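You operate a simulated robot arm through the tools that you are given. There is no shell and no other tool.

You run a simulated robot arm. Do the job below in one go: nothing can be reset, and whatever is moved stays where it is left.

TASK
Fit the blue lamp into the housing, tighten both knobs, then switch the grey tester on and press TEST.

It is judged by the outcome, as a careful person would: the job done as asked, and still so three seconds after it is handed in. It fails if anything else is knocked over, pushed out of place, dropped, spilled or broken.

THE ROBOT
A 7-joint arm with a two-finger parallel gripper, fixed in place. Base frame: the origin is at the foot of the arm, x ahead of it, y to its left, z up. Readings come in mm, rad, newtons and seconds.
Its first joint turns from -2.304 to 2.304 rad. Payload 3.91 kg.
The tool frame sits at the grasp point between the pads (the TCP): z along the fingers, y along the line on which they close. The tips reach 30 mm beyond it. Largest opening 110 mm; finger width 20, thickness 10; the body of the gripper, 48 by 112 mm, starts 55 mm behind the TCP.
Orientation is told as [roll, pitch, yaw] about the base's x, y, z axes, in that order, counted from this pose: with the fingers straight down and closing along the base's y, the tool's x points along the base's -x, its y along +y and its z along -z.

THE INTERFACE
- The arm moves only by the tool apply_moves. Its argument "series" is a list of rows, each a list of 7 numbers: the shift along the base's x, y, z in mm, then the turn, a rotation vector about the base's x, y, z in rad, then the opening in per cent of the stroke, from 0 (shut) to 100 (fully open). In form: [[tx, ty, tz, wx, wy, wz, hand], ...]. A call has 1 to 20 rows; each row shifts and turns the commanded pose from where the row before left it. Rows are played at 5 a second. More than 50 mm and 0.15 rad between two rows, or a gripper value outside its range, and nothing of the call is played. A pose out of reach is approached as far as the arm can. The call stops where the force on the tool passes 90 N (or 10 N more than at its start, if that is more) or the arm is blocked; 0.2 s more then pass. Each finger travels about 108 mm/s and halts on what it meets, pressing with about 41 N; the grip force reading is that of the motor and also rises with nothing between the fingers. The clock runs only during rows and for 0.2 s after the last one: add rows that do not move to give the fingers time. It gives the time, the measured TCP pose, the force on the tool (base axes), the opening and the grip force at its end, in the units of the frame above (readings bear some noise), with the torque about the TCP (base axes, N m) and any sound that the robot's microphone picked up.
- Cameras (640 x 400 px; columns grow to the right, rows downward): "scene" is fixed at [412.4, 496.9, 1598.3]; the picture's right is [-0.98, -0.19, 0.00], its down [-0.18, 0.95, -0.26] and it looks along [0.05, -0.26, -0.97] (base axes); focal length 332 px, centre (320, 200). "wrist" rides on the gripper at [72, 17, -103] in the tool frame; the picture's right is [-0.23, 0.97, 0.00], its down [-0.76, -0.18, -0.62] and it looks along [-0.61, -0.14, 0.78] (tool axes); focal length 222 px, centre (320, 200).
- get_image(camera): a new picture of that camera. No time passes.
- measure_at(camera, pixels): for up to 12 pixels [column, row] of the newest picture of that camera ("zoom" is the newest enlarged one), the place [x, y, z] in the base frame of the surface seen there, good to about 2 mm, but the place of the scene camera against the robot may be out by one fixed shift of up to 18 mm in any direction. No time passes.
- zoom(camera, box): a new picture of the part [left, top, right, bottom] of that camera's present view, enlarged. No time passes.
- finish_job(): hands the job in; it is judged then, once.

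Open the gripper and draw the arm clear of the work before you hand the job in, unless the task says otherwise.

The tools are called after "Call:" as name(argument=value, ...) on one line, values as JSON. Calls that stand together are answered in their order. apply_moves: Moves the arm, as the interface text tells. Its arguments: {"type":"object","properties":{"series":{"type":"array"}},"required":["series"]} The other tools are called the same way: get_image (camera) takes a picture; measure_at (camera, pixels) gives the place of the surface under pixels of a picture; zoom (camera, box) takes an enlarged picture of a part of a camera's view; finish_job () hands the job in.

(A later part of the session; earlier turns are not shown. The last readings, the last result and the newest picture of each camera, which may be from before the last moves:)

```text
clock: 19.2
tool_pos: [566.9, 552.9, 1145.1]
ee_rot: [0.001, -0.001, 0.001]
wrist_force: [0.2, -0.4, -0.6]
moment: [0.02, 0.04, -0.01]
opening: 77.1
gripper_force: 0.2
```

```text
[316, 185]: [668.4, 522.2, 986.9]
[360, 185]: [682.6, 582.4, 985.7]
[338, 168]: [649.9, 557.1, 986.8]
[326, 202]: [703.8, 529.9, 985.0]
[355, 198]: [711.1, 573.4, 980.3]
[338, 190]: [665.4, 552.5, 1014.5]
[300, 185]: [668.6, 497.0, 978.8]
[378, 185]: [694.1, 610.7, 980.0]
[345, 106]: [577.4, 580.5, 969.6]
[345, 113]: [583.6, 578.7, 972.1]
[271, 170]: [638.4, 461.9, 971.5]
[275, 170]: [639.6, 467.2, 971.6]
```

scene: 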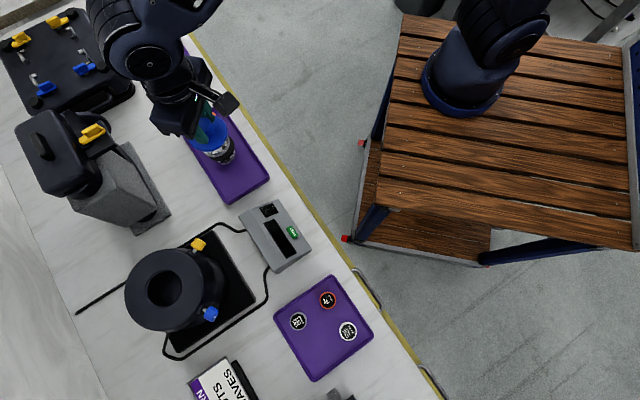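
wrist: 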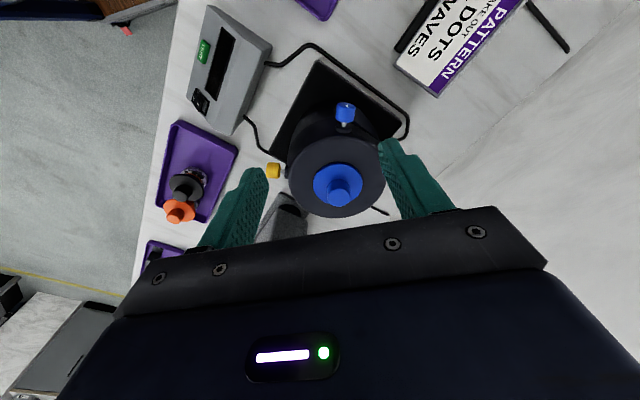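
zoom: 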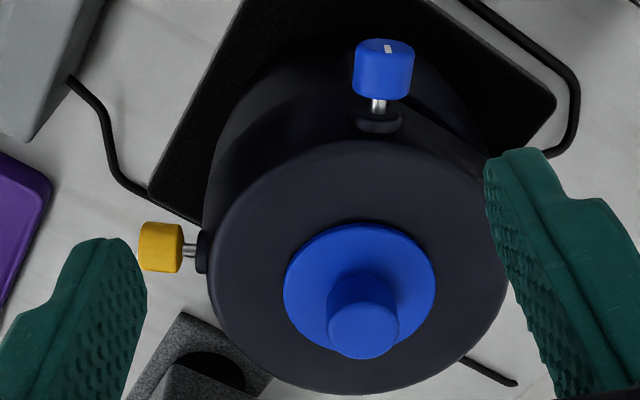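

The flange reads level at z≈986 all round, so the lamp is seated. Now I measure the two knobs' cylinders along their lengths to get the axes.

Call:
zoom(camera="wrist", box=[325, 95, 365, 125])

Call:
measure_at(camera="zoom", pixels=[[320, 160], [320, 200], [320, 240], [320, 280], [240, 220], [400, 220], [320, 320], [310, 370], [320, 130], [320, 100]])

Call:
zoom(camera="wrist", box=[255, 155, 295, 185])

Call:
measure_at(camera="zoom", pixels=[[220, 200], [260, 200], [300, 200], [340, 200], [180, 200], [260, 140], [260, 260], [400, 215], [460, 220]])

```text
13.33 times, centred on (345, 110) of wrist
```

zoom: 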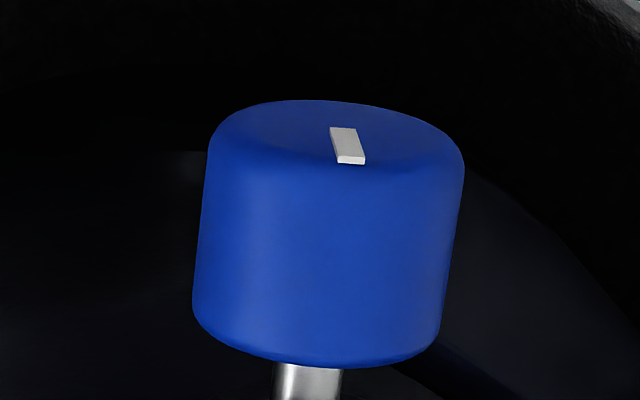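

```text
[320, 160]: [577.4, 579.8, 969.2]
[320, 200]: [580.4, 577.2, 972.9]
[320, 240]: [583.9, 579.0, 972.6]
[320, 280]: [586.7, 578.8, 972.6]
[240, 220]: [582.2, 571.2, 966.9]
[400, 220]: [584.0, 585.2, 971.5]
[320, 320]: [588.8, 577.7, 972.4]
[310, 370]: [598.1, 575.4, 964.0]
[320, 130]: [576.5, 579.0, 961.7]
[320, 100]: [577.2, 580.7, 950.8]
```

```text
13.33 times, centred on (275, 170) of wrist
```

zoom: 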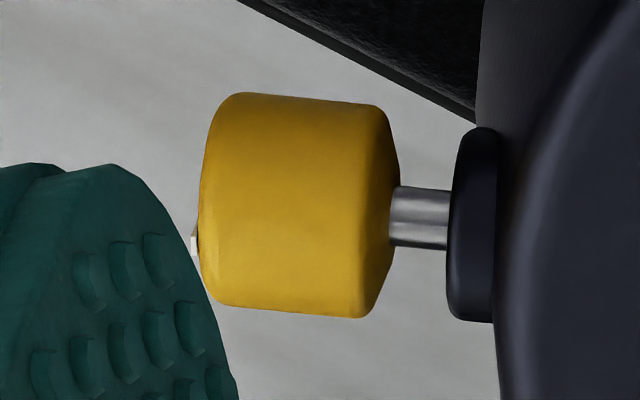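

```text
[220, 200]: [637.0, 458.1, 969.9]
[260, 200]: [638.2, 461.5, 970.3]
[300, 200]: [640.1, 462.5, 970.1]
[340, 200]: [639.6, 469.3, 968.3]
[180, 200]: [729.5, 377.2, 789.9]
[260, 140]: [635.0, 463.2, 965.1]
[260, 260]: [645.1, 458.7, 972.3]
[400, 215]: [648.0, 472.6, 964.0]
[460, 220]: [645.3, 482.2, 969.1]
```

Blue knob: cylinder ⌀≈24, axis z≈961, end face at x≈577, axis direction about (0.958,-0.286) inward. I now pitch the tool to horizontal, facing inward on the blue knob, at a safe distance and height.

Call:
apply_moves(series=[[-6, 5, -4, 0, -0.1428, 0, 70], [-6, 5, -4, 0, -0.1428, 0, 70], [-6, 5, -4, 0, -0.1428, 0, 70], [-6, 5, -4, 0, -0.1428, 0, 70], [-6, 5, -4, 0, -0.1428, 0, 70], [-6, 5, -4, 0, -0.1428, 0, 70]])

Call:
get_image(camera="scene")

```text
clock: 20.6
tool_pos: [531.5, 581.9, 1121.7]
ee_rot: [0.001, -0.859, -0.002]
wrist_force: [-0.4, -0.7, 0.0]
moment: [0.03, 0.0, 0.01]
opening: 77.2
gripper_force: 0.0
```

```text
taken
```

scene: 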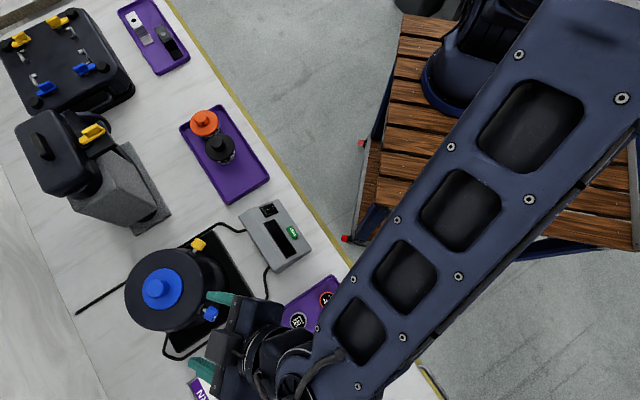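

The arm follows (pitch -0.86 reached). I continue to the horizontal and add the yaw, moving the TCP to the standoff.

Call:
apply_moves(series=[[-5, 5, -4, 0, -0.1424, 0, 70], [-5, 4, -4, 0, -0.1424, 0, 70], [-5, 4, -4, 0, -0.1424, 0, 70], [-5, 4, -4, 0, -0.1424, 0, 70], [-5, 4, -4, 0, -0.1424, 0, 70], [0, 0, 0, 0, 0, -0.1445, 70], [0, 0, 0, 0, 0, -0.1445, 70], [0, 0, 0, 0, 0, 0, 70]])

Call:
get_image(camera="scene")

Call:
get_image(camera="wrist")

```text
clock: 22.4
tool_pos: [505.5, 602.6, 1102.5]
ee_rot: [-0.042, -1.57, -0.249]
wrist_force: [-0.6, 0.7, -0.7]
moment: [0.0, 0.01, 0.01]
opening: 76.9
gripper_force: 0.2
```

```text
taken
```

scene: 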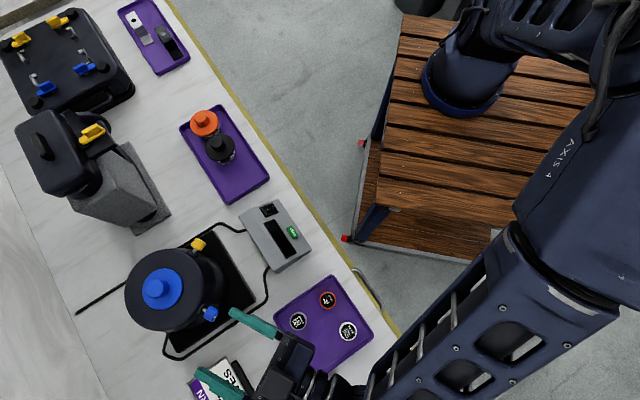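

```text
taken
```

wrist: 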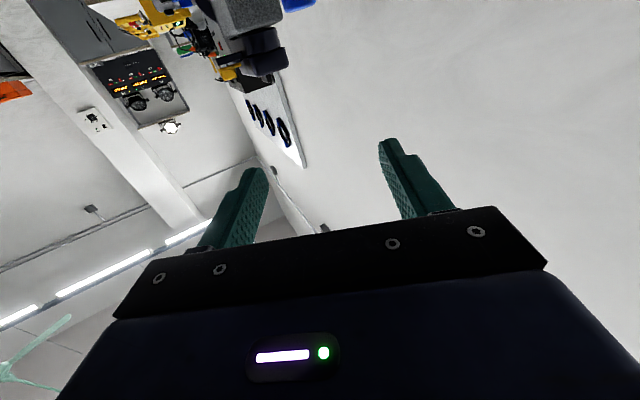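

The tool is horizontal and the arm reached the pose. Before lowering to knob height I check where the sign at (220,380) and other objects lie relative to the path.

Call:
measure_at(camera="scene", pixels=[[218, 360], [235, 362], [225, 385], [196, 388], [250, 390], [239, 362], [252, 395], [211, 313], [199, 244], [161, 288], [340, 392]])

Call:
zoom(camera="scene", box=[130, 270, 370, 400])

```text
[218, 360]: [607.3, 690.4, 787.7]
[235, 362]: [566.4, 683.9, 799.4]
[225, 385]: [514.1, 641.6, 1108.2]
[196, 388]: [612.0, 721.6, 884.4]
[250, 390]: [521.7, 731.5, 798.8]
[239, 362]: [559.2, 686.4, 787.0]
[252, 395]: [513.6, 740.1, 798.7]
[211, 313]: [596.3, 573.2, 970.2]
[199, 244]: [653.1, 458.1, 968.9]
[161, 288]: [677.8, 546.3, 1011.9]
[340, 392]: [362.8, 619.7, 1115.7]
```

```text
2.67 times, centred on (250, 335) of scene
```

zoom: 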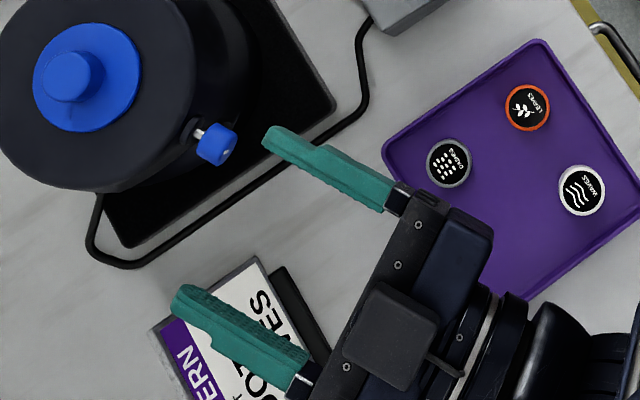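

A dark box lies over the gripper in the zoom at (395,335); I measure it to understand where the wrist camera body sits before lowering.

Call:
measure_at(camera="zoom", pixels=[[395, 320], [380, 350], [430, 250], [410, 240], [345, 350], [560, 340], [300, 300], [220, 310], [310, 160]])

```text
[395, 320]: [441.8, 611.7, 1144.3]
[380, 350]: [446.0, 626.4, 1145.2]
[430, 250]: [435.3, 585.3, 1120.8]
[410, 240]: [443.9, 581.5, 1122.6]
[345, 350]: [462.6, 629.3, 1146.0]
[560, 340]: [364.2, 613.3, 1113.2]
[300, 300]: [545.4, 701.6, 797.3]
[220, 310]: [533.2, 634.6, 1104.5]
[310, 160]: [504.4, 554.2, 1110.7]
```

The region around the standoff is clear (the sign starts at y>680). I lower the horizontal tool to the knob's axis height z≈961 at the standoff.

Call:
apply_moves(series=[[0, 0, -40, 0, 0, 0, 60], [0, 0, -40, 0, 0, 0, 60], [0, 0, -40, 0, 0, 0, 60], [0, 0, -21, 0, 0, 0, 60], [0, 0, 0, 0, 0, 0, 60]])

Call:
get_image(camera="scene")

Call:
get_image(camera="wrist")

Call:
zoom(camera="scene", box=[130, 230, 350, 400])

```text
clock: 23.6
tool_pos: [505.6, 602.7, 961.4]
ee_rot: [0.129, -1.569, -0.421]
wrist_force: [0.1, 0.5, -0.8]
moment: [-0.02, -0.02, 0.03]
opening: 65.8
gripper_force: 0.0
```

```text
taken
```

scene: 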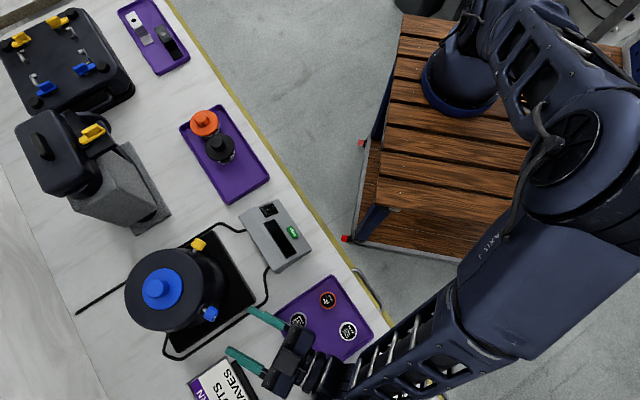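

```text
taken
```

wrist: 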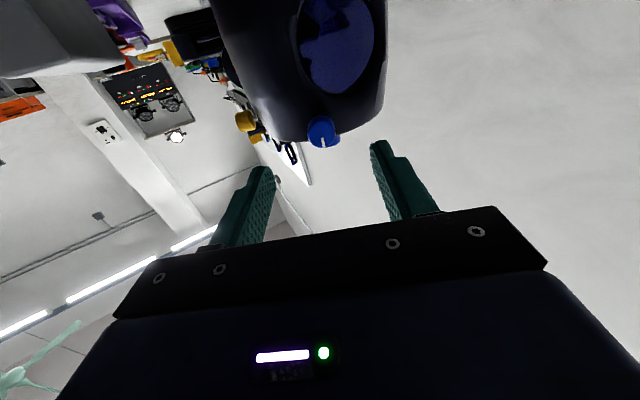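

```text
2.35 times, centred on (240, 315) of scene
```

zoom: 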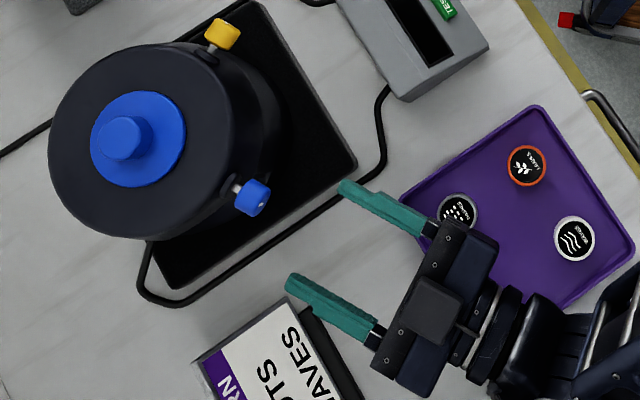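

The blue knob shows at (323,133) in the wrist view with its white mark. I zoom in and measure its end face to align.

Call:
zoom(camera="wrist", box=[280, 100, 360, 160])

Call:
measure_at(camera="wrist", pixels=[[323, 136], [323, 143], [315, 136], [332, 136], [323, 128], [321, 122], [323, 118]])

```text
6.67 times, centred on (320, 130) of wrist
```

zoom: 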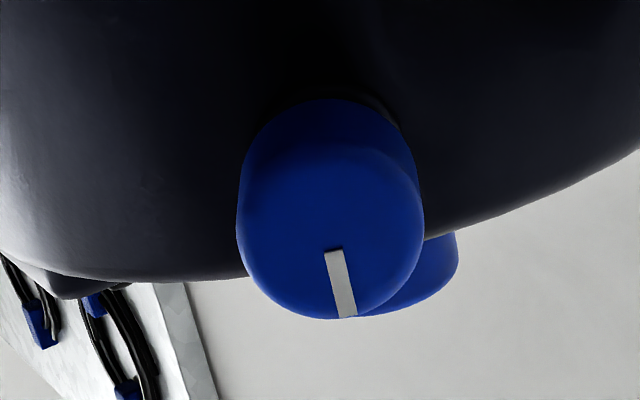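

```text
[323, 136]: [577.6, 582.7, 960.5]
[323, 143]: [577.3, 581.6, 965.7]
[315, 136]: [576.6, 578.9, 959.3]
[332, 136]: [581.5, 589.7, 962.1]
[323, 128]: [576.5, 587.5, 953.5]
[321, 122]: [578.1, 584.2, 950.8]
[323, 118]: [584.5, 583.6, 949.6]
```

Face centre (322,135) measures about (577.5,582,960), so my axis line is within 1 mm. Its mark points up. I pre-turn the tool about its own axis by -76° at the standoff, so there is plenty of clockwise travel.

Call:
apply_moves(series=[[0, 0, 0, -0.1416, 0.0429, 0, 60], [0, 0, 0, -0.1416, 0.0429, 0, 60], [0, 0, 0, -0.1416, 0.0429, 0, 60], [0, 0, 0, -0.1416, 0.0429, 0, 60], [0, 0, 0, -0.1416, 0.0429, 0, 60], [0, 0, 0, -0.1416, 0.0429, 0, 60], [0, 0, 0, -0.1416, 0.0429, 0, 60], [0, 0, 0, -0.1416, 0.0429, 0, 60], [0, 0, 0, -0.1416, 0.0429, 0, 60], [0, 0, 0, 0, 0, 0, 60]])

Call:
get_image(camera="wrist")

Call:
get_image(camera="scene")

```text
clock: 25.8
tool_pos: [504.6, 602.8, 962.2]
ee_rot: [-1.566, -0.238, 1.274]
wrist_force: [0.3, -0.5, 0.0]
moment: [-0.04, 0.01, 0.02]
opening: 66.0
gripper_force: 0.0
```

```text
taken
```

wrist: 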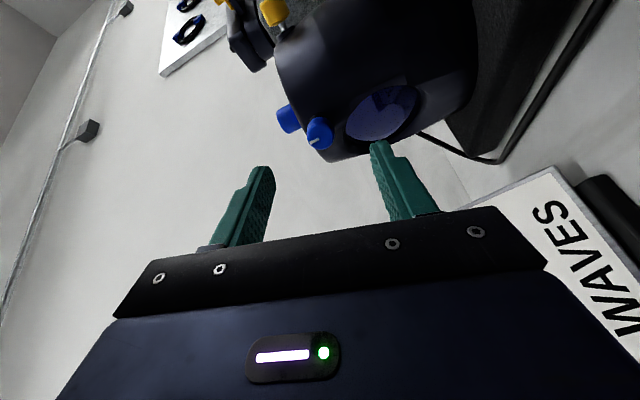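

```text
taken
```

scene: 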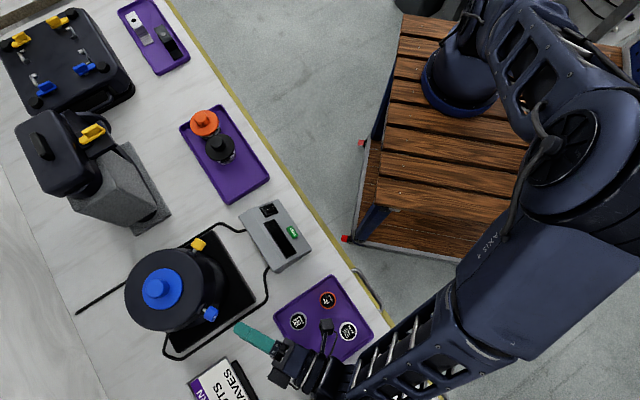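

The tool z axis now reads (0.957,-0.293,-0.005), aimed at the knob at (320,132). I re-measure the knob face from this angle.

Call:
zoom(camera="wrist", box=[270, 95, 350, 155])

Call:
measure_at(camera="wrist", pixels=[[319, 135], [319, 142], [312, 135], [327, 135], [319, 128], [317, 120], [320, 147]])

```text
6.67 times, centred on (310, 125) of wrist
```

zoom: 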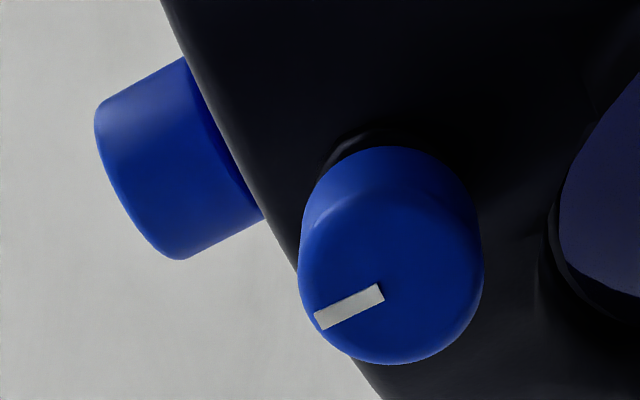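

```text
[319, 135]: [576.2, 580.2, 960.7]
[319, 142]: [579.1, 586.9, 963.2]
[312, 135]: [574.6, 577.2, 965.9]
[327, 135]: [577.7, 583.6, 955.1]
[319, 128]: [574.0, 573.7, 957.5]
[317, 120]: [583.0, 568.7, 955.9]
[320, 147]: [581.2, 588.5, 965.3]
```

Face centre is again ≈(577,582,960). I advance along the axis to put the tips around the knob (TCP ≈ 14 mm short of the face).

Call:
apply_moves(series=[[20, -5.7, -0.4, 0, 0, 0, 60], [20, -5.7, -0.4, 0, 0, 0, 60], [10, -2.8, -0.3, 0, 0, 0, 60], [8, -2.2, -0.1, 0, 0, 0, 60], [0, 0, 0, 0, 0, 0, 60]])

Call:
get_image(camera="wrist")

Call:
zoom(camera="wrist", box=[240, 110, 400, 230])

```text
clock: 27.0
tool_pos: [563.8, 587.5, 959.8]
ee_rot: [-1.566, -0.24, 1.275]
wrist_force: [0.0, -0.4, 0.0]
moment: [-0.04, 0.01, 0.01]
opening: 65.9
gripper_force: 0.0
```

```text
taken
```

wrist: 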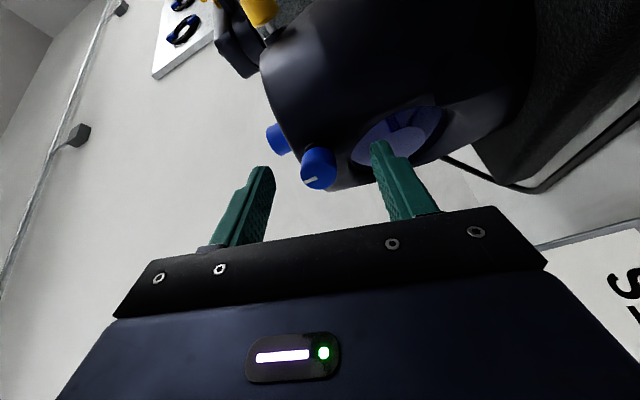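

```text
3.33 times, centred on (320, 170) of wrist
```

zoom: 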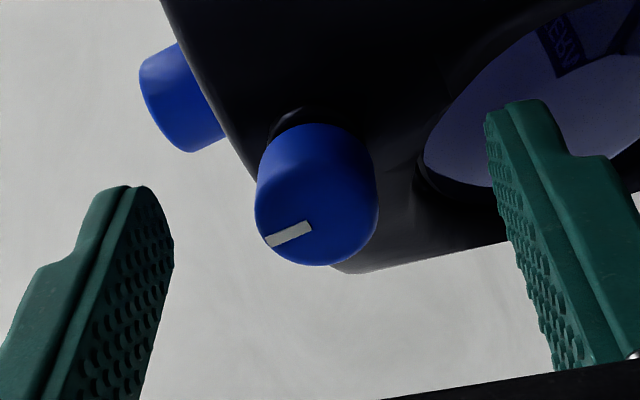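

The tips are beside the knob. I measure the face centre from here to fine-tune before closing.

Call:
measure_at(camera="zoom", pixels=[[317, 212], [270, 212], [365, 212], [317, 180], [317, 245], [300, 130], [293, 112]])

Call:
zoom(camera="scene", box=[170, 270, 290, 370])

```text
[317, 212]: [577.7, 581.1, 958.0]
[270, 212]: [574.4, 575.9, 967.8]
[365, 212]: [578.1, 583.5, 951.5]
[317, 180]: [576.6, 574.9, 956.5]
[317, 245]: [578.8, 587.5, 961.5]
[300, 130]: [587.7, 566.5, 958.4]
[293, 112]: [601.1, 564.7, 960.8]
```

```text
4.00 times, centred on (230, 320) of scene
```

zoom: 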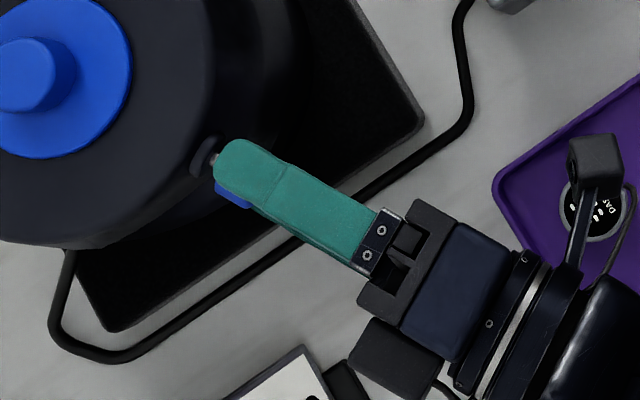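

In the scene zoom the knob peeks out below the finger at (235,195), which might mean a sideways offset. I measure both in the same scene frame to compare.

Call:
measure_at(camera="zoom", pixels=[[225, 160], [260, 150], [245, 180], [320, 180], [300, 222], [237, 195], [245, 203], [228, 190], [212, 158], [203, 157], [330, 205]])

Call:
zoom(camera="scene", box=[190, 290, 240, 330])

```text
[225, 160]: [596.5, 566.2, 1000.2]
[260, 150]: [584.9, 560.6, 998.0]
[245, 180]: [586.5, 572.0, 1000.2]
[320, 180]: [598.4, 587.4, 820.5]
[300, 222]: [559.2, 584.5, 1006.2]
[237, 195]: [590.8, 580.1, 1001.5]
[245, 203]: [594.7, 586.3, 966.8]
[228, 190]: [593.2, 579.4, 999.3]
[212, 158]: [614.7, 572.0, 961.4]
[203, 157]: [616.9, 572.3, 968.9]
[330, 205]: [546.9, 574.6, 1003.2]
```

```text
10.00 times, centred on (215, 310) of scene
```

zoom: 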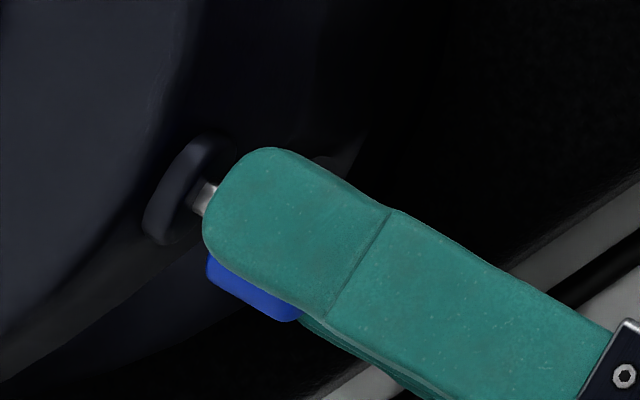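

I measure in this enlarged view: finger tip edges, the visible blue edge and the metal shaft.

Call:
measure_at(camera="zoom", pixels=[[290, 160], [235, 260], [215, 210], [340, 250], [400, 220], [340, 320], [230, 285], [285, 312], [255, 300], [203, 195], [165, 200], [500, 310]])

```text
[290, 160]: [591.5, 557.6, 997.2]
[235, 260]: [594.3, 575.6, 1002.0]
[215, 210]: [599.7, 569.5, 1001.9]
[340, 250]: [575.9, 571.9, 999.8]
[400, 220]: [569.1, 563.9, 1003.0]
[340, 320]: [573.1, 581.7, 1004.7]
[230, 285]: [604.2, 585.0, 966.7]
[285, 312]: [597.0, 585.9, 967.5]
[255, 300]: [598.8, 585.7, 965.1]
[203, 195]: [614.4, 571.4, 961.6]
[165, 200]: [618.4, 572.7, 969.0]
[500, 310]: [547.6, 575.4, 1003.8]
```

The offset is explained: the tool is turned -76°, not -90°, so the upper finger (at 38 mm radius) sits ~9 mm sideways; the axis itself lines up (n≈725 for both). I close on the knob.

Call:
apply_moves(series=[[0, -0.5, 0, 0, 0, 0, 40], [0, 0, 0, 0, 0, 0, 10], [0, 0, 0, 0, 0, 0, 10], [0, 0, 0, 0, 0, 0, 10]])

Call:
get_image(camera="wrist")

Call:
zoom(camera="wrist", box=[240, 110, 400, 230])

```text
clock: 28.0
tool_pos: [562.3, 586.1, 961.4]
ee_rot: [-1.566, -0.24, 1.273]
wrist_force: [-0.1, -2.0, 10.0]
moment: [-0.05, -0.31, -0.2]
opening: 21.9
gripper_force: 44.8
```

```text
taken
```

wrist: 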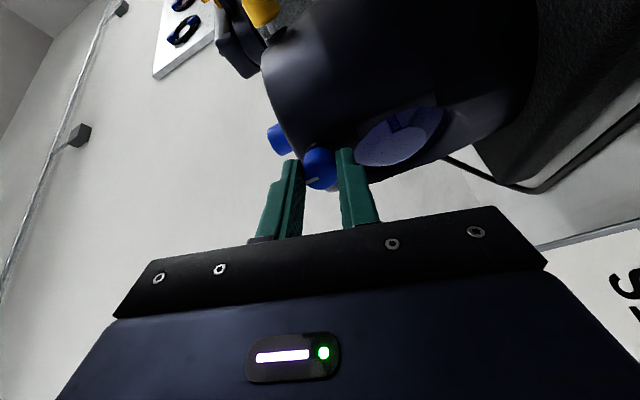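

```text
3.33 times, centred on (320, 170) of wrist
```

zoom: 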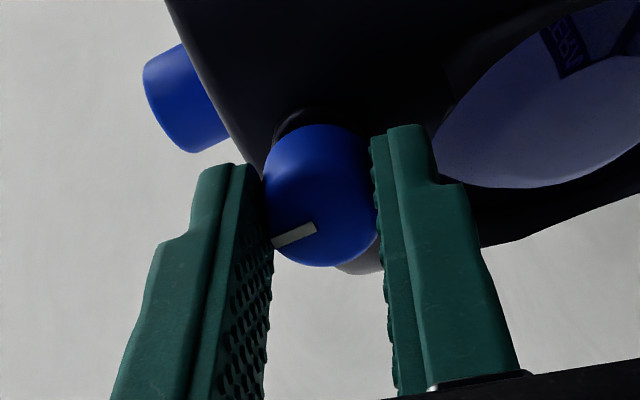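

Gripped at 21.9 mm; a 10 N upward force says the knob axis is ~1 mm above my axis. I nudge up and start turning clockwise (about the inward axis) with small steps to feel the torque.

Call:
apply_moves(series=[[0, 0, 1.0, 0, 0, 0, 10], [0, 0, 0, 0.0957, -0.029, 0, 10], [0, 0, 0, 0.0957, -0.029, 0, 10], [0, 0, 0, 0.0957, -0.029, 0, 10]])

Call:
zoom(camera="wrist", box=[240, 110, 400, 230])

```text
clock: 29.0
tool_pos: [564.0, 586.2, 960.6]
ee_rot: [-1.563, -0.54, 1.271]
wrist_force: [3.3, -0.6, -8.5]
moment: [-0.01, 0.0, 0.0]
opening: 22.0
gripper_force: 45.2
```

```text
3.33 times, centred on (320, 170) of wrist
```

zoom: 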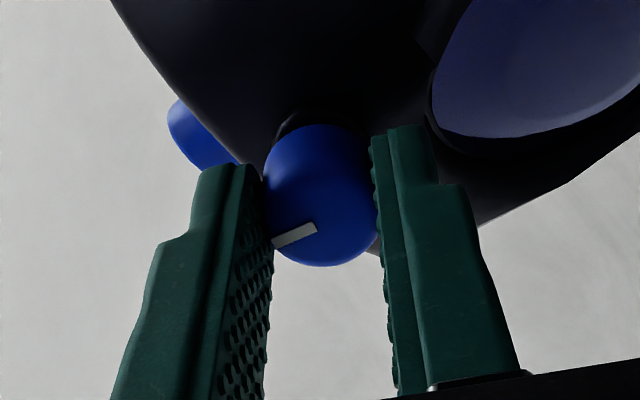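

The knob turns with the fingers (mark fixed relative to the fingers), almost no torque. I correct z by -0.5 and continue clockwise.

Call:
apply_moves(series=[[0, 0, -0.5, 0.115, -0.0348, 0, 10], [0, 0, 0, 0.115, -0.0348, 0, 10], [0, 0, 0, 0.115, -0.0348, 0, 10], [0, 0, 0, 0.115, -0.0348, 0, 10], [0, 0, 0, 0.115, -0.0348, 0, 10]])

Call:
zoom(camera="wrist", box=[240, 110, 400, 230])

```text
clock: 30.2
tool_pos: [563.6, 585.6, 960.4]
ee_rot: [-1.558, -1.142, 1.267]
wrist_force: [7.2, 0.8, -15.6]
moment: [0.09, 0.28, -0.1]
opening: 22.3
gripper_force: 44.9
```

```text
3.33 times, centred on (320, 170) of wrist
```

zoom: 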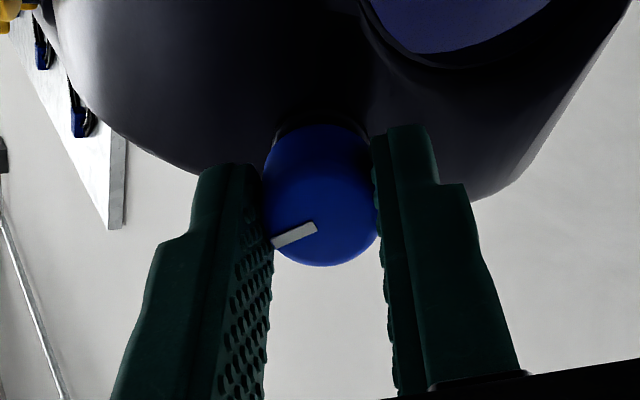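

Force on the tool is +7 N inward (the screw draws in) and -15.6 N in z; I follow inward 0.4 mm and drop z by 0.8 mm, then go on turning.

Call:
apply_moves(series=[[0.4, -0.1, -0.8, 0, 0, 0, 10], [0, 0, 0, 0.115, -0.0348, 0, 10], [0, 0, -0.2, 0.115, -0.0348, 0, 10], [0.1, 0, -0.2, 0.115, -0.0348, 0, 10]])

Call:
zoom(camera="wrist", box=[240, 110, 400, 230])

```text
clock: 31.2
tool_pos: [564.7, 585.9, 960.0]
ee_rot: [-1.531, -1.502, 1.241]
wrist_force: [9.1, 7.0, -5.3]
moment: [-0.14, -0.38, 0.04]
opening: 21.9
gripper_force: 44.6
```

```text
3.33 times, centred on (320, 170) of wrist
```

zoom: 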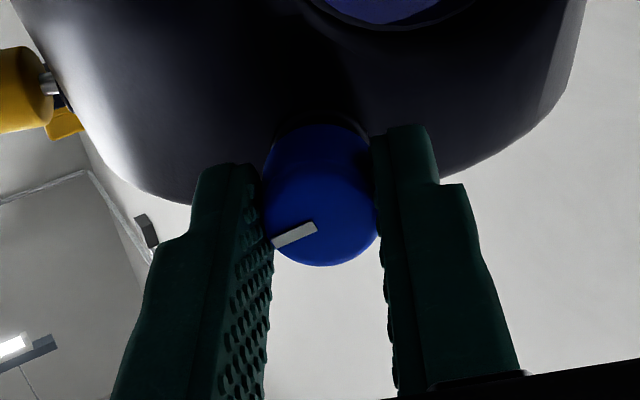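

Torque about the axis is still nearly zero. I correct (+0.5 along the side, +0.4 inward, -0.3 z) and continue turning.

Call:
apply_moves(series=[[0.55, 0.36, -0.3, 0, 0, 0, 10], [0.1, 0.05, 0, 0.115, -0.0348, 0, 10], [0.15, 0.05, 0, 0.115, -0.0348, 0, 10], [0.15, 0.05, 0, 0.115, -0.0348, 0, 10], [0.15, 0.05, 0, 0.115, -0.0348, 0, 10]])

Call:
zoom(camera="wrist", box=[240, 110, 400, 230])

```text
clock: 32.4
tool_pos: [564.3, 586.5, 960.4]
ee_rot: [1.57, -1.157, -1.859]
wrist_force: [5.5, 4.2, 11.3]
moment: [-0.19, -0.47, -0.17]
opening: 22.0
gripper_force: 44.7
```

```text
3.33 times, centred on (320, 170) of wrist
```

zoom: 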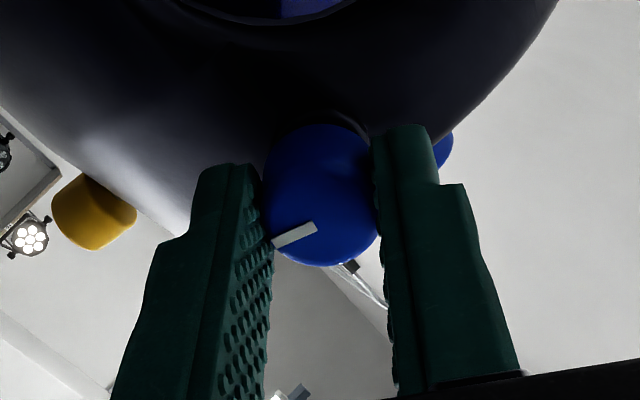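

Total turned ≈100°, still free. I correct z (+0.5) and keep turning, following inward slightly.

Call:
apply_moves(series=[[0.3, 0.15, 0.6, 0.115, -0.0348, 0, 10], [0.15, 0.0, 0.1, 0.115, -0.0348, 0, 10], [0.15, 0.0, 0.1, 0.115, -0.0348, 0, 10], [0.15, 0.0, 0.1, 0.115, -0.0348, 0, 10]])

Call:
zoom(camera="wrist", box=[240, 110, 400, 230])

```text
clock: 33.0
tool_pos: [572.1, 577.4, 922.9]
ee_rot: [1.471, -1.012, -1.79]
wrist_force: [-0.1, 0.1, -0.7]
moment: [-0.04, -0.08, -0.03]
opening: 10.9
gripper_force: 0.6
stopped in row 2: the force on the tool passed its limit at 137 N (the readings are from after the stop); the commanded pose is now the measured one
```

```text
3.33 times, centred on (320, 170) of wrist
```

zoom: 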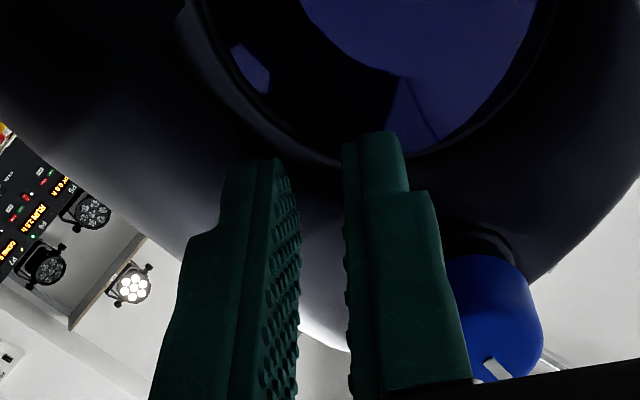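

The grip was lost: the tool jumped down ~38 mm (TCP z=923) with a brief 137 N, probably a joint limit. I stop and look at the scene state before anything else.

Call:
get_image(camera="scene")

Call:
get_image(camera="wrist")

Call:
zoom(camera="scene", box=[110, 220, 310, 380])

```text
taken
```

scene: 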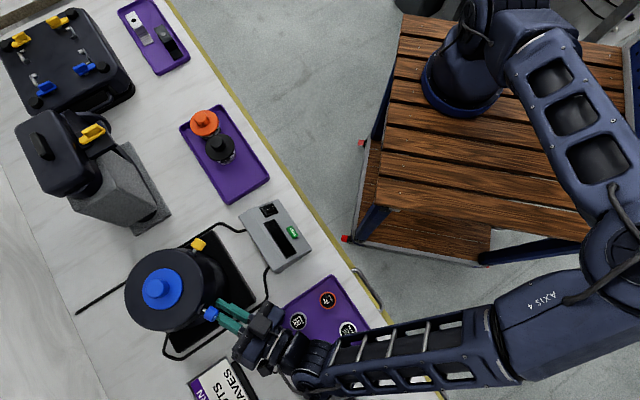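

```text
taken
```

wrist: 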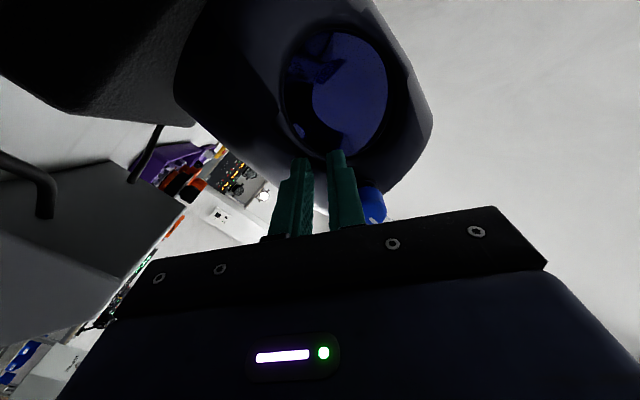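

```text
2.50 times, centred on (210, 300) of scene
```

zoom: 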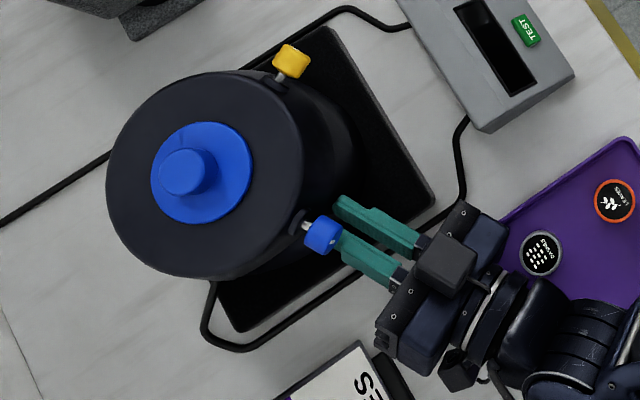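

The housing, knob and lamp are at the same pixels as before (lamp 157,289; knob 211,314), so nothing moved; the arm switched elbow configuration. I back the closed fingers straight out along the axis.

Call:
apply_moves(series=[[-9.5, 3, 0, 0, 0, 0, 10], [-14, 4.3, 0, 0, 0, 0, 10], [-19, 6, 0, 0, 0, 0, 10], [-19, 6, 0, 0, 0, 0, 10], [0, 0, 0, 0, 0, 0, 10]])

Call:
get_image(camera="scene")

Call:
get_image(camera="wrist")

```text
clock: 34.1
tool_pos: [511.8, 596.6, 923.1]
ee_rot: [1.469, -1.009, -1.789]
wrist_force: [0.6, 0.2, -0.4]
moment: [-0.01, 0.01, -0.01]
opening: 10.9
gripper_force: 0.1
```

```text
taken
```

scene: 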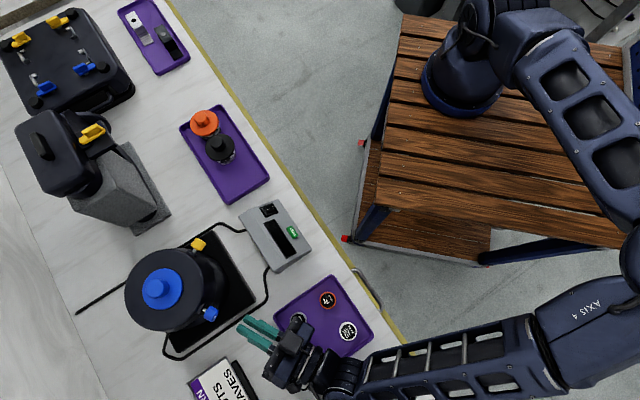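

```text
taken
```

wrist: 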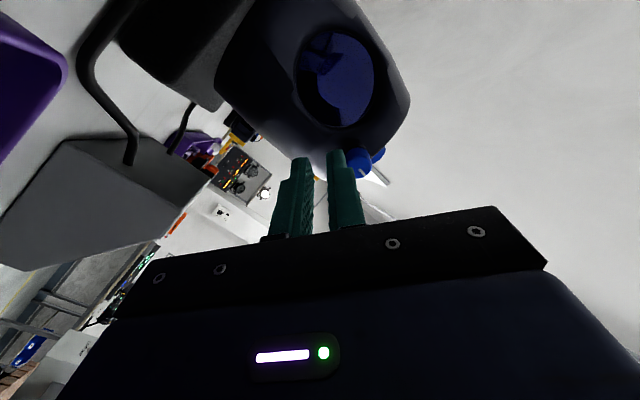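

The tool orientation is kept, only the elbow changed. I raise back to knob height at the standoff, straighten the tilt, and rotate back a bit to see the knob's mark.

Call:
apply_moves(series=[[-6, 5, 20, -0.0154, -0.0507, 0.0088, 10], [0, 1, 18, 0, 0, 0, 10], [0, 0, 0, -0.1416, 0.0429, 0, 10], [0, 0, 0, -0.1416, 0.0429, 0, 10], [0, 0, 0, -0.1416, 0.0429, 0, 20], [0, 0, 0, -0.1416, 0.0429, 0, 40], [0, 0, 0, 0, 0, 0, 60]])

Call:
get_image(camera="wrist")

Call:
zoom(camera="wrist", box=[270, 95, 370, 170])

Call:
get_image(camera="scene")

```text
clock: 35.8
tool_pos: [505.3, 603.4, 960.0]
ee_rot: [-1.557, -1.538, 1.262]
wrist_force: [0.0, 0.5, -0.5]
moment: [-0.03, -0.03, -0.04]
opening: 66.0
gripper_force: 0.0
```

```text
taken
```

wrist: 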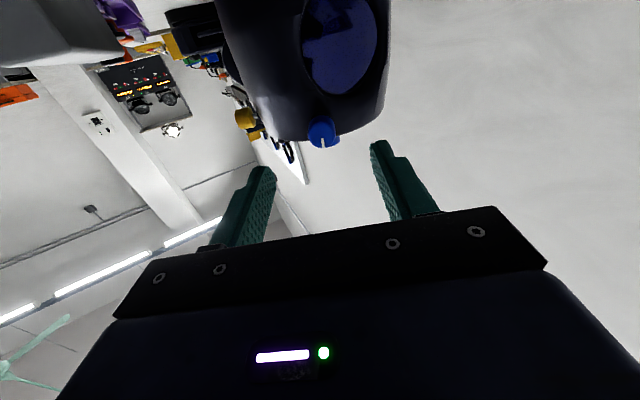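

```text
5.33 times, centred on (320, 132) of wrist
```

zoom: 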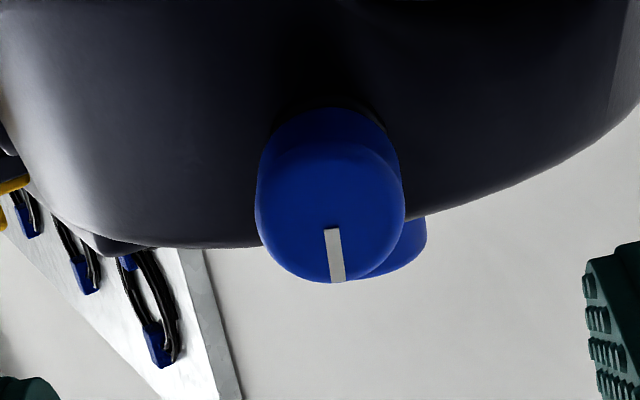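

```text
taken
```

scene: 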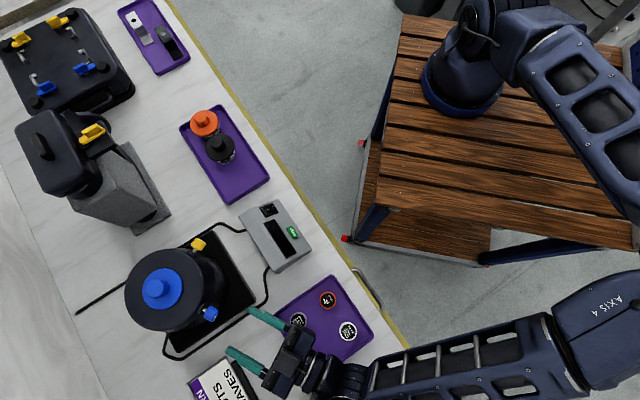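

Interesting: the knob's mark is back at 12 o'clock (zoom 335,255), so the sudden arm switch dragged it back. Before gripping again I test in free space, at the standoff, how far the tool can roll clockwise without such a jump.

Call:
apply_moves(series=[[0, 0, 0, 0.1416, -0.0429, 0, 60], [0, 0, 0, 0.1416, -0.0429, 0, 60], [0, 0, 0, 0.1416, -0.0429, 0, 60], [0, 0, 0, 0.1416, -0.0429, 0, 60], [0, 0, 0, 0.1416, -0.0429, 0, 60], [0, 0, 0, 0.1416, -0.0429, 0, 60]])

Call:
get_image(camera="scene")

```text
clock: 37.1
tool_pos: [505.3, 603.5, 961.0]
ee_rot: [1.571, -0.713, -1.862]
wrist_force: [-0.3, 0.2, 0.8]
moment: [0.0, -0.01, 0.02]
opening: 66.3
gripper_force: 0.1
```

```text
taken
```

scene: 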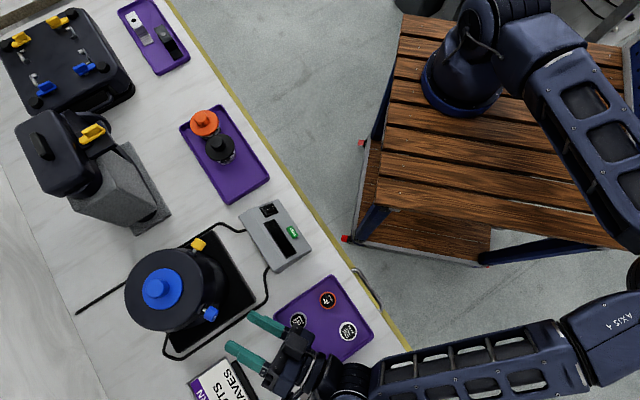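

It passes +49° smoothly now. I continue the free-space test further clockwise.

Call:
apply_moves(series=[[0, 0, 0, 0.1416, -0.0429, 0, 60], [0, 0, 0, 0.1416, -0.0429, 0, 60], [0, 0, 0, 0.1416, -0.0429, 0, 60], [0, 0, 0, 0.1416, -0.0429, 0, 60], [0, 0, 0, 0.1416, -0.0429, 0, 60], [0, 0, 0, 0.1416, -0.0429, 0, 60]])

Call:
get_image(camera="scene")

```text
clock: 38.5
tool_pos: [505.3, 602.5, 961.4]
ee_rot: [1.572, 0.174, -1.865]
wrist_force: [0.2, -0.2, 0.0]
moment: [0.03, 0.02, 0.01]
opening: 66.1
gripper_force: 0.1
```

```text
taken
```

scene: 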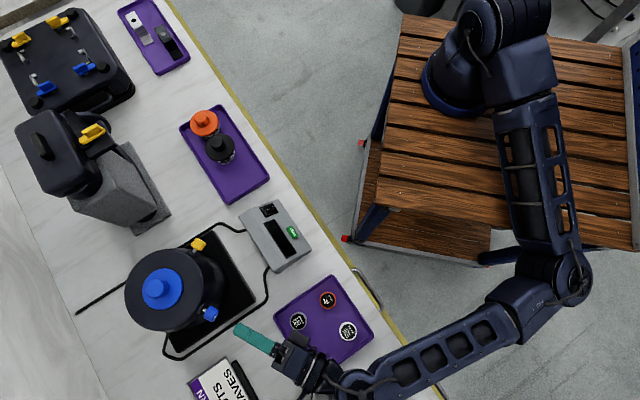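

At +100° the pose is accurate. I test further clockwise in shorter calls, watching for any deviation from the commanded pose.

Call:
apply_moves(series=[[0, 0, 0, 0.1416, -0.0429, 0, 60], [0, 0, 0, 0.1416, -0.0429, 0, 60], [0, 0, 0, 0.1416, -0.0429, 0, 60], [0, 0, 0, 0.1416, -0.0429, 0, 60], [0, 0, 0, 0.1416, -0.0429, 0, 60], [0, 0, 0, 0.1416, -0.0429, 0, 60]])

Call:
get_image(camera="scene")

Call:
get_image(camera="wrist")

```text
clock: 40.1
tool_pos: [547.4, 463.3, 1200.8]
ee_rot: [1.47, 1.082, -1.908]
wrist_force: [-0.4, 1.5, 0.2]
moment: [0.01, -0.01, -0.04]
opening: 66.1
gripper_force: 0.1
out of reach, approached as far as the arm can: row 2, 3, 4, 5, 6
stopped in row 6: the arm was blocked; the commanded pose is now the measured one
```

```text
taken
```

scene: 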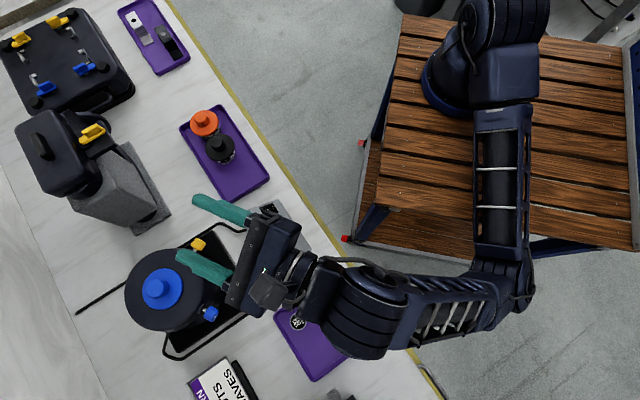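

```text
taken
```

wrist: 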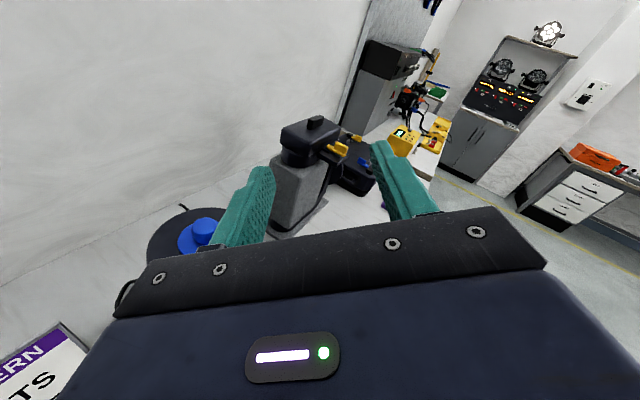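

Beyond about +105° the pose is out of reach and the arm wandered up (no contact). I rotate back to a safe roll here in the free space first.

Call:
apply_moves(series=[[0, 0, 0, -0.1416, 0.0429, 0, 60], [0, 0, 0, -0.1416, 0.0429, 0, 60], [0, 0, 0, -0.1416, 0.0429, 0, 60], [0, 0, 0, -0.1416, 0.0429, 0, 60], [0, 0, 0, -0.1416, 0.0429, 0, 60], [0, 0, 0, -0.1416, 0.0429, 0, 60], [0, 0, 0, -0.1416, 0.0429, 0, 60], [0, 0, 0, -0.1416, 0.0429, 0, 60]])

Call:
get_image(camera="scene")

```text
clock: 42.0
tool_pos: [546.8, 464.6, 1199.8]
ee_rot: [1.509, -0.106, -1.882]
wrist_force: [0.1, -0.1, -1.1]
moment: [0.01, -0.03, 0.0]
opening: 66.0
gripper_force: 0.1
```

```text
taken
```

scene: 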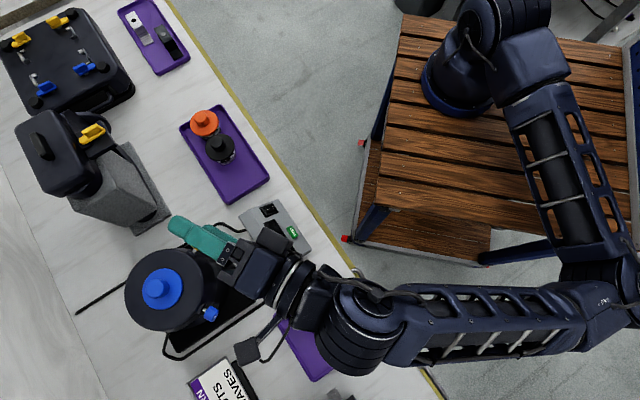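

Now I return to the blue-knob standoff with the small tilt corrected, keeping this roll.

Call:
apply_moves(series=[[-7, 23, -40, -0.0177, -0.0584, 0.0232, 60], [-7, 23, -40, 0, 0, 0, 60], [-7, 23, -40, 0, 0, 0, 60], [-7, 23, -40, 0, 0, 0, 60], [-7, 23, -40, 0, 0, 0, 60], [-7, 23, -39, 0, 0, 0, 60], [0, 0, 0, 0, 0, 0, 60]])

Call:
get_image(camera="scene")

```text
clock: 43.5
tool_pos: [504.4, 605.7, 968.8]
ee_rot: [1.555, -0.087, -1.868]
wrist_force: [-0.7, 0.5, -0.2]
moment: [0.02, 0.04, 0.03]
opening: 65.8
gripper_force: 0.0
```

```text
taken
```

scene: 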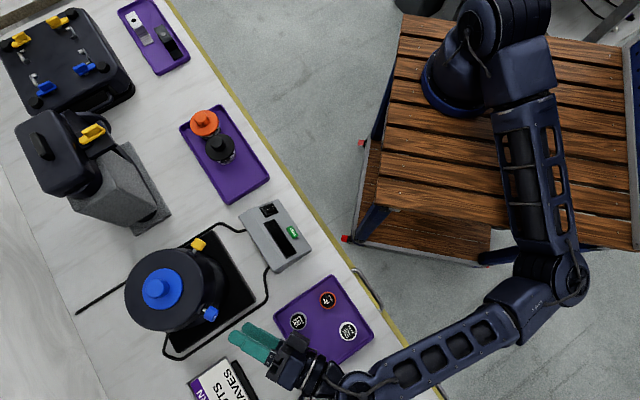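

The pose lags a little; I wait a moment and then roll back in stages, checking the pose and elbow.

Call:
apply_moves(series=[[0, 0, 0, 0, 0, 0, 60], [0, 0, 0, 0, 0, 0, 60]])

Call:
apply_moves(series=[[0, 0, 0, -0.1416, 0.0429, 0, 60], [0, 0, 0, -0.1416, 0.0429, 0, 60], [0, 0, 0, -0.1416, 0.0429, 0, 60], [0, 0, 0, -0.1416, 0.0429, 0, 60], [0, 0, 0, -0.1416, 0.0429, 0, 60]])

Call:
get_image(camera="scene")

```text
clock: 44.1
tool_pos: [504.2, 604.7, 968.3]
ee_rot: [1.55, -0.087, -1.867]
wrist_force: [0.1, 0.4, 0.7]
moment: [0.0, -0.02, 0.03]
opening: 65.8
gripper_force: 0.0
```

```text
clock: 45.4
tool_pos: [503.5, 603.8, 959.0]
ee_rot: [1.571, -0.845, -1.867]
wrist_force: [-0.3, 0.0, 0.1]
moment: [-0.01, -0.04, 0.01]
opening: 66.0
gripper_force: 0.0
```

```text
taken
```

scene: 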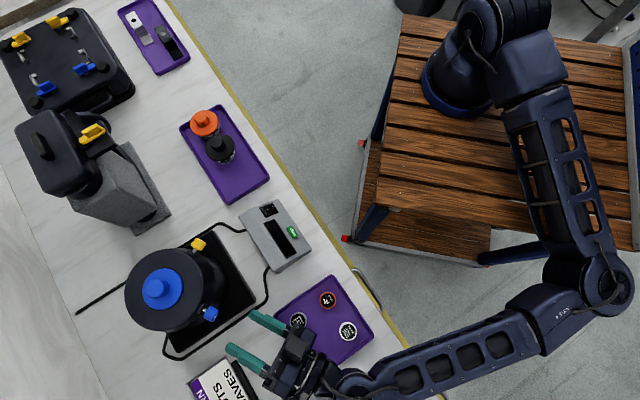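

At roll +42° the pose is accurate again. I continue rolling back in stages.

Call:
apply_moves(series=[[0, 0, 0, -0.1416, 0.0429, 0, 60], [0, 0, 0, -0.1416, 0.0429, 0, 60], [0, 0, 0, -0.1416, 0.0429, 0, 60], [0, 0, 0, -0.1416, 0.0429, 0, 60], [0, 0, 0, -0.1416, 0.0429, 0, 60], [0, 0, 0, 0, 0, 0, 60]])

Call:
get_image(camera="scene")

Call:
apply_moves(series=[[0, 0, 0, -0.1416, 0.0429, 0, 60], [0, 0, 0, -0.1416, 0.0429, 0, 60], [0, 0, 0, -0.1416, 0.0429, 0, 60], [0, 0, 0, -0.1416, 0.0429, 0, 60], [0, 0, 0, 0, 0, 0, 60]])

Call:
get_image(camera="scene")

```text
clock: 46.8
tool_pos: [504.9, 603.0, 958.6]
ee_rot: [-1.695, -1.557, 1.395]
wrist_force: [0.6, 0.4, 0.2]
moment: [-0.01, 0.02, 0.0]
opening: 65.7
gripper_force: 0.1
```

```text
taken
```

scene: 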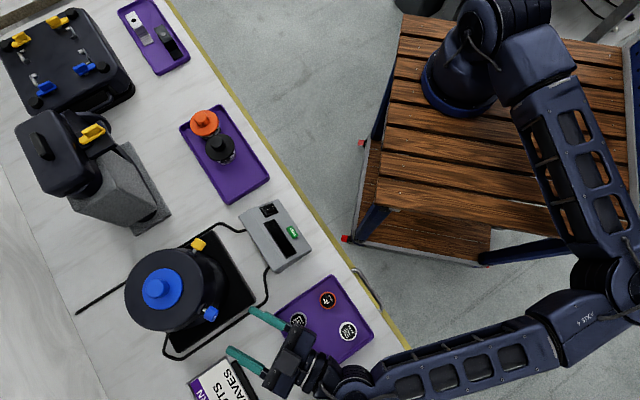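

```text
clock: 48.0
tool_pos: [504.0, 602.8, 958.7]
ee_rot: [-1.575, -0.968, 1.278]
wrist_force: [0.4, 1.6, -1.7]
moment: [-0.03, -0.02, 0.03]
opening: 66.0
gripper_force: 0.1
```

```text
taken
```

scene: 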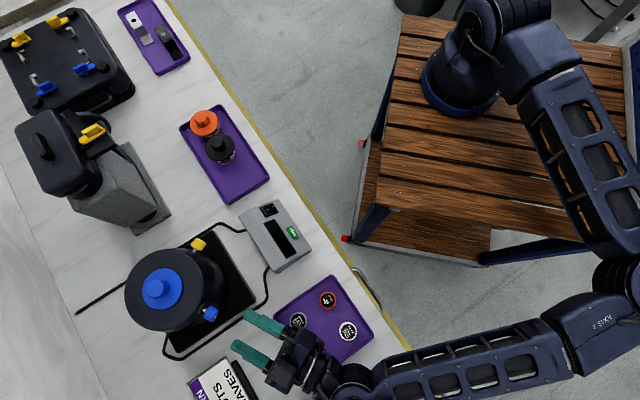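

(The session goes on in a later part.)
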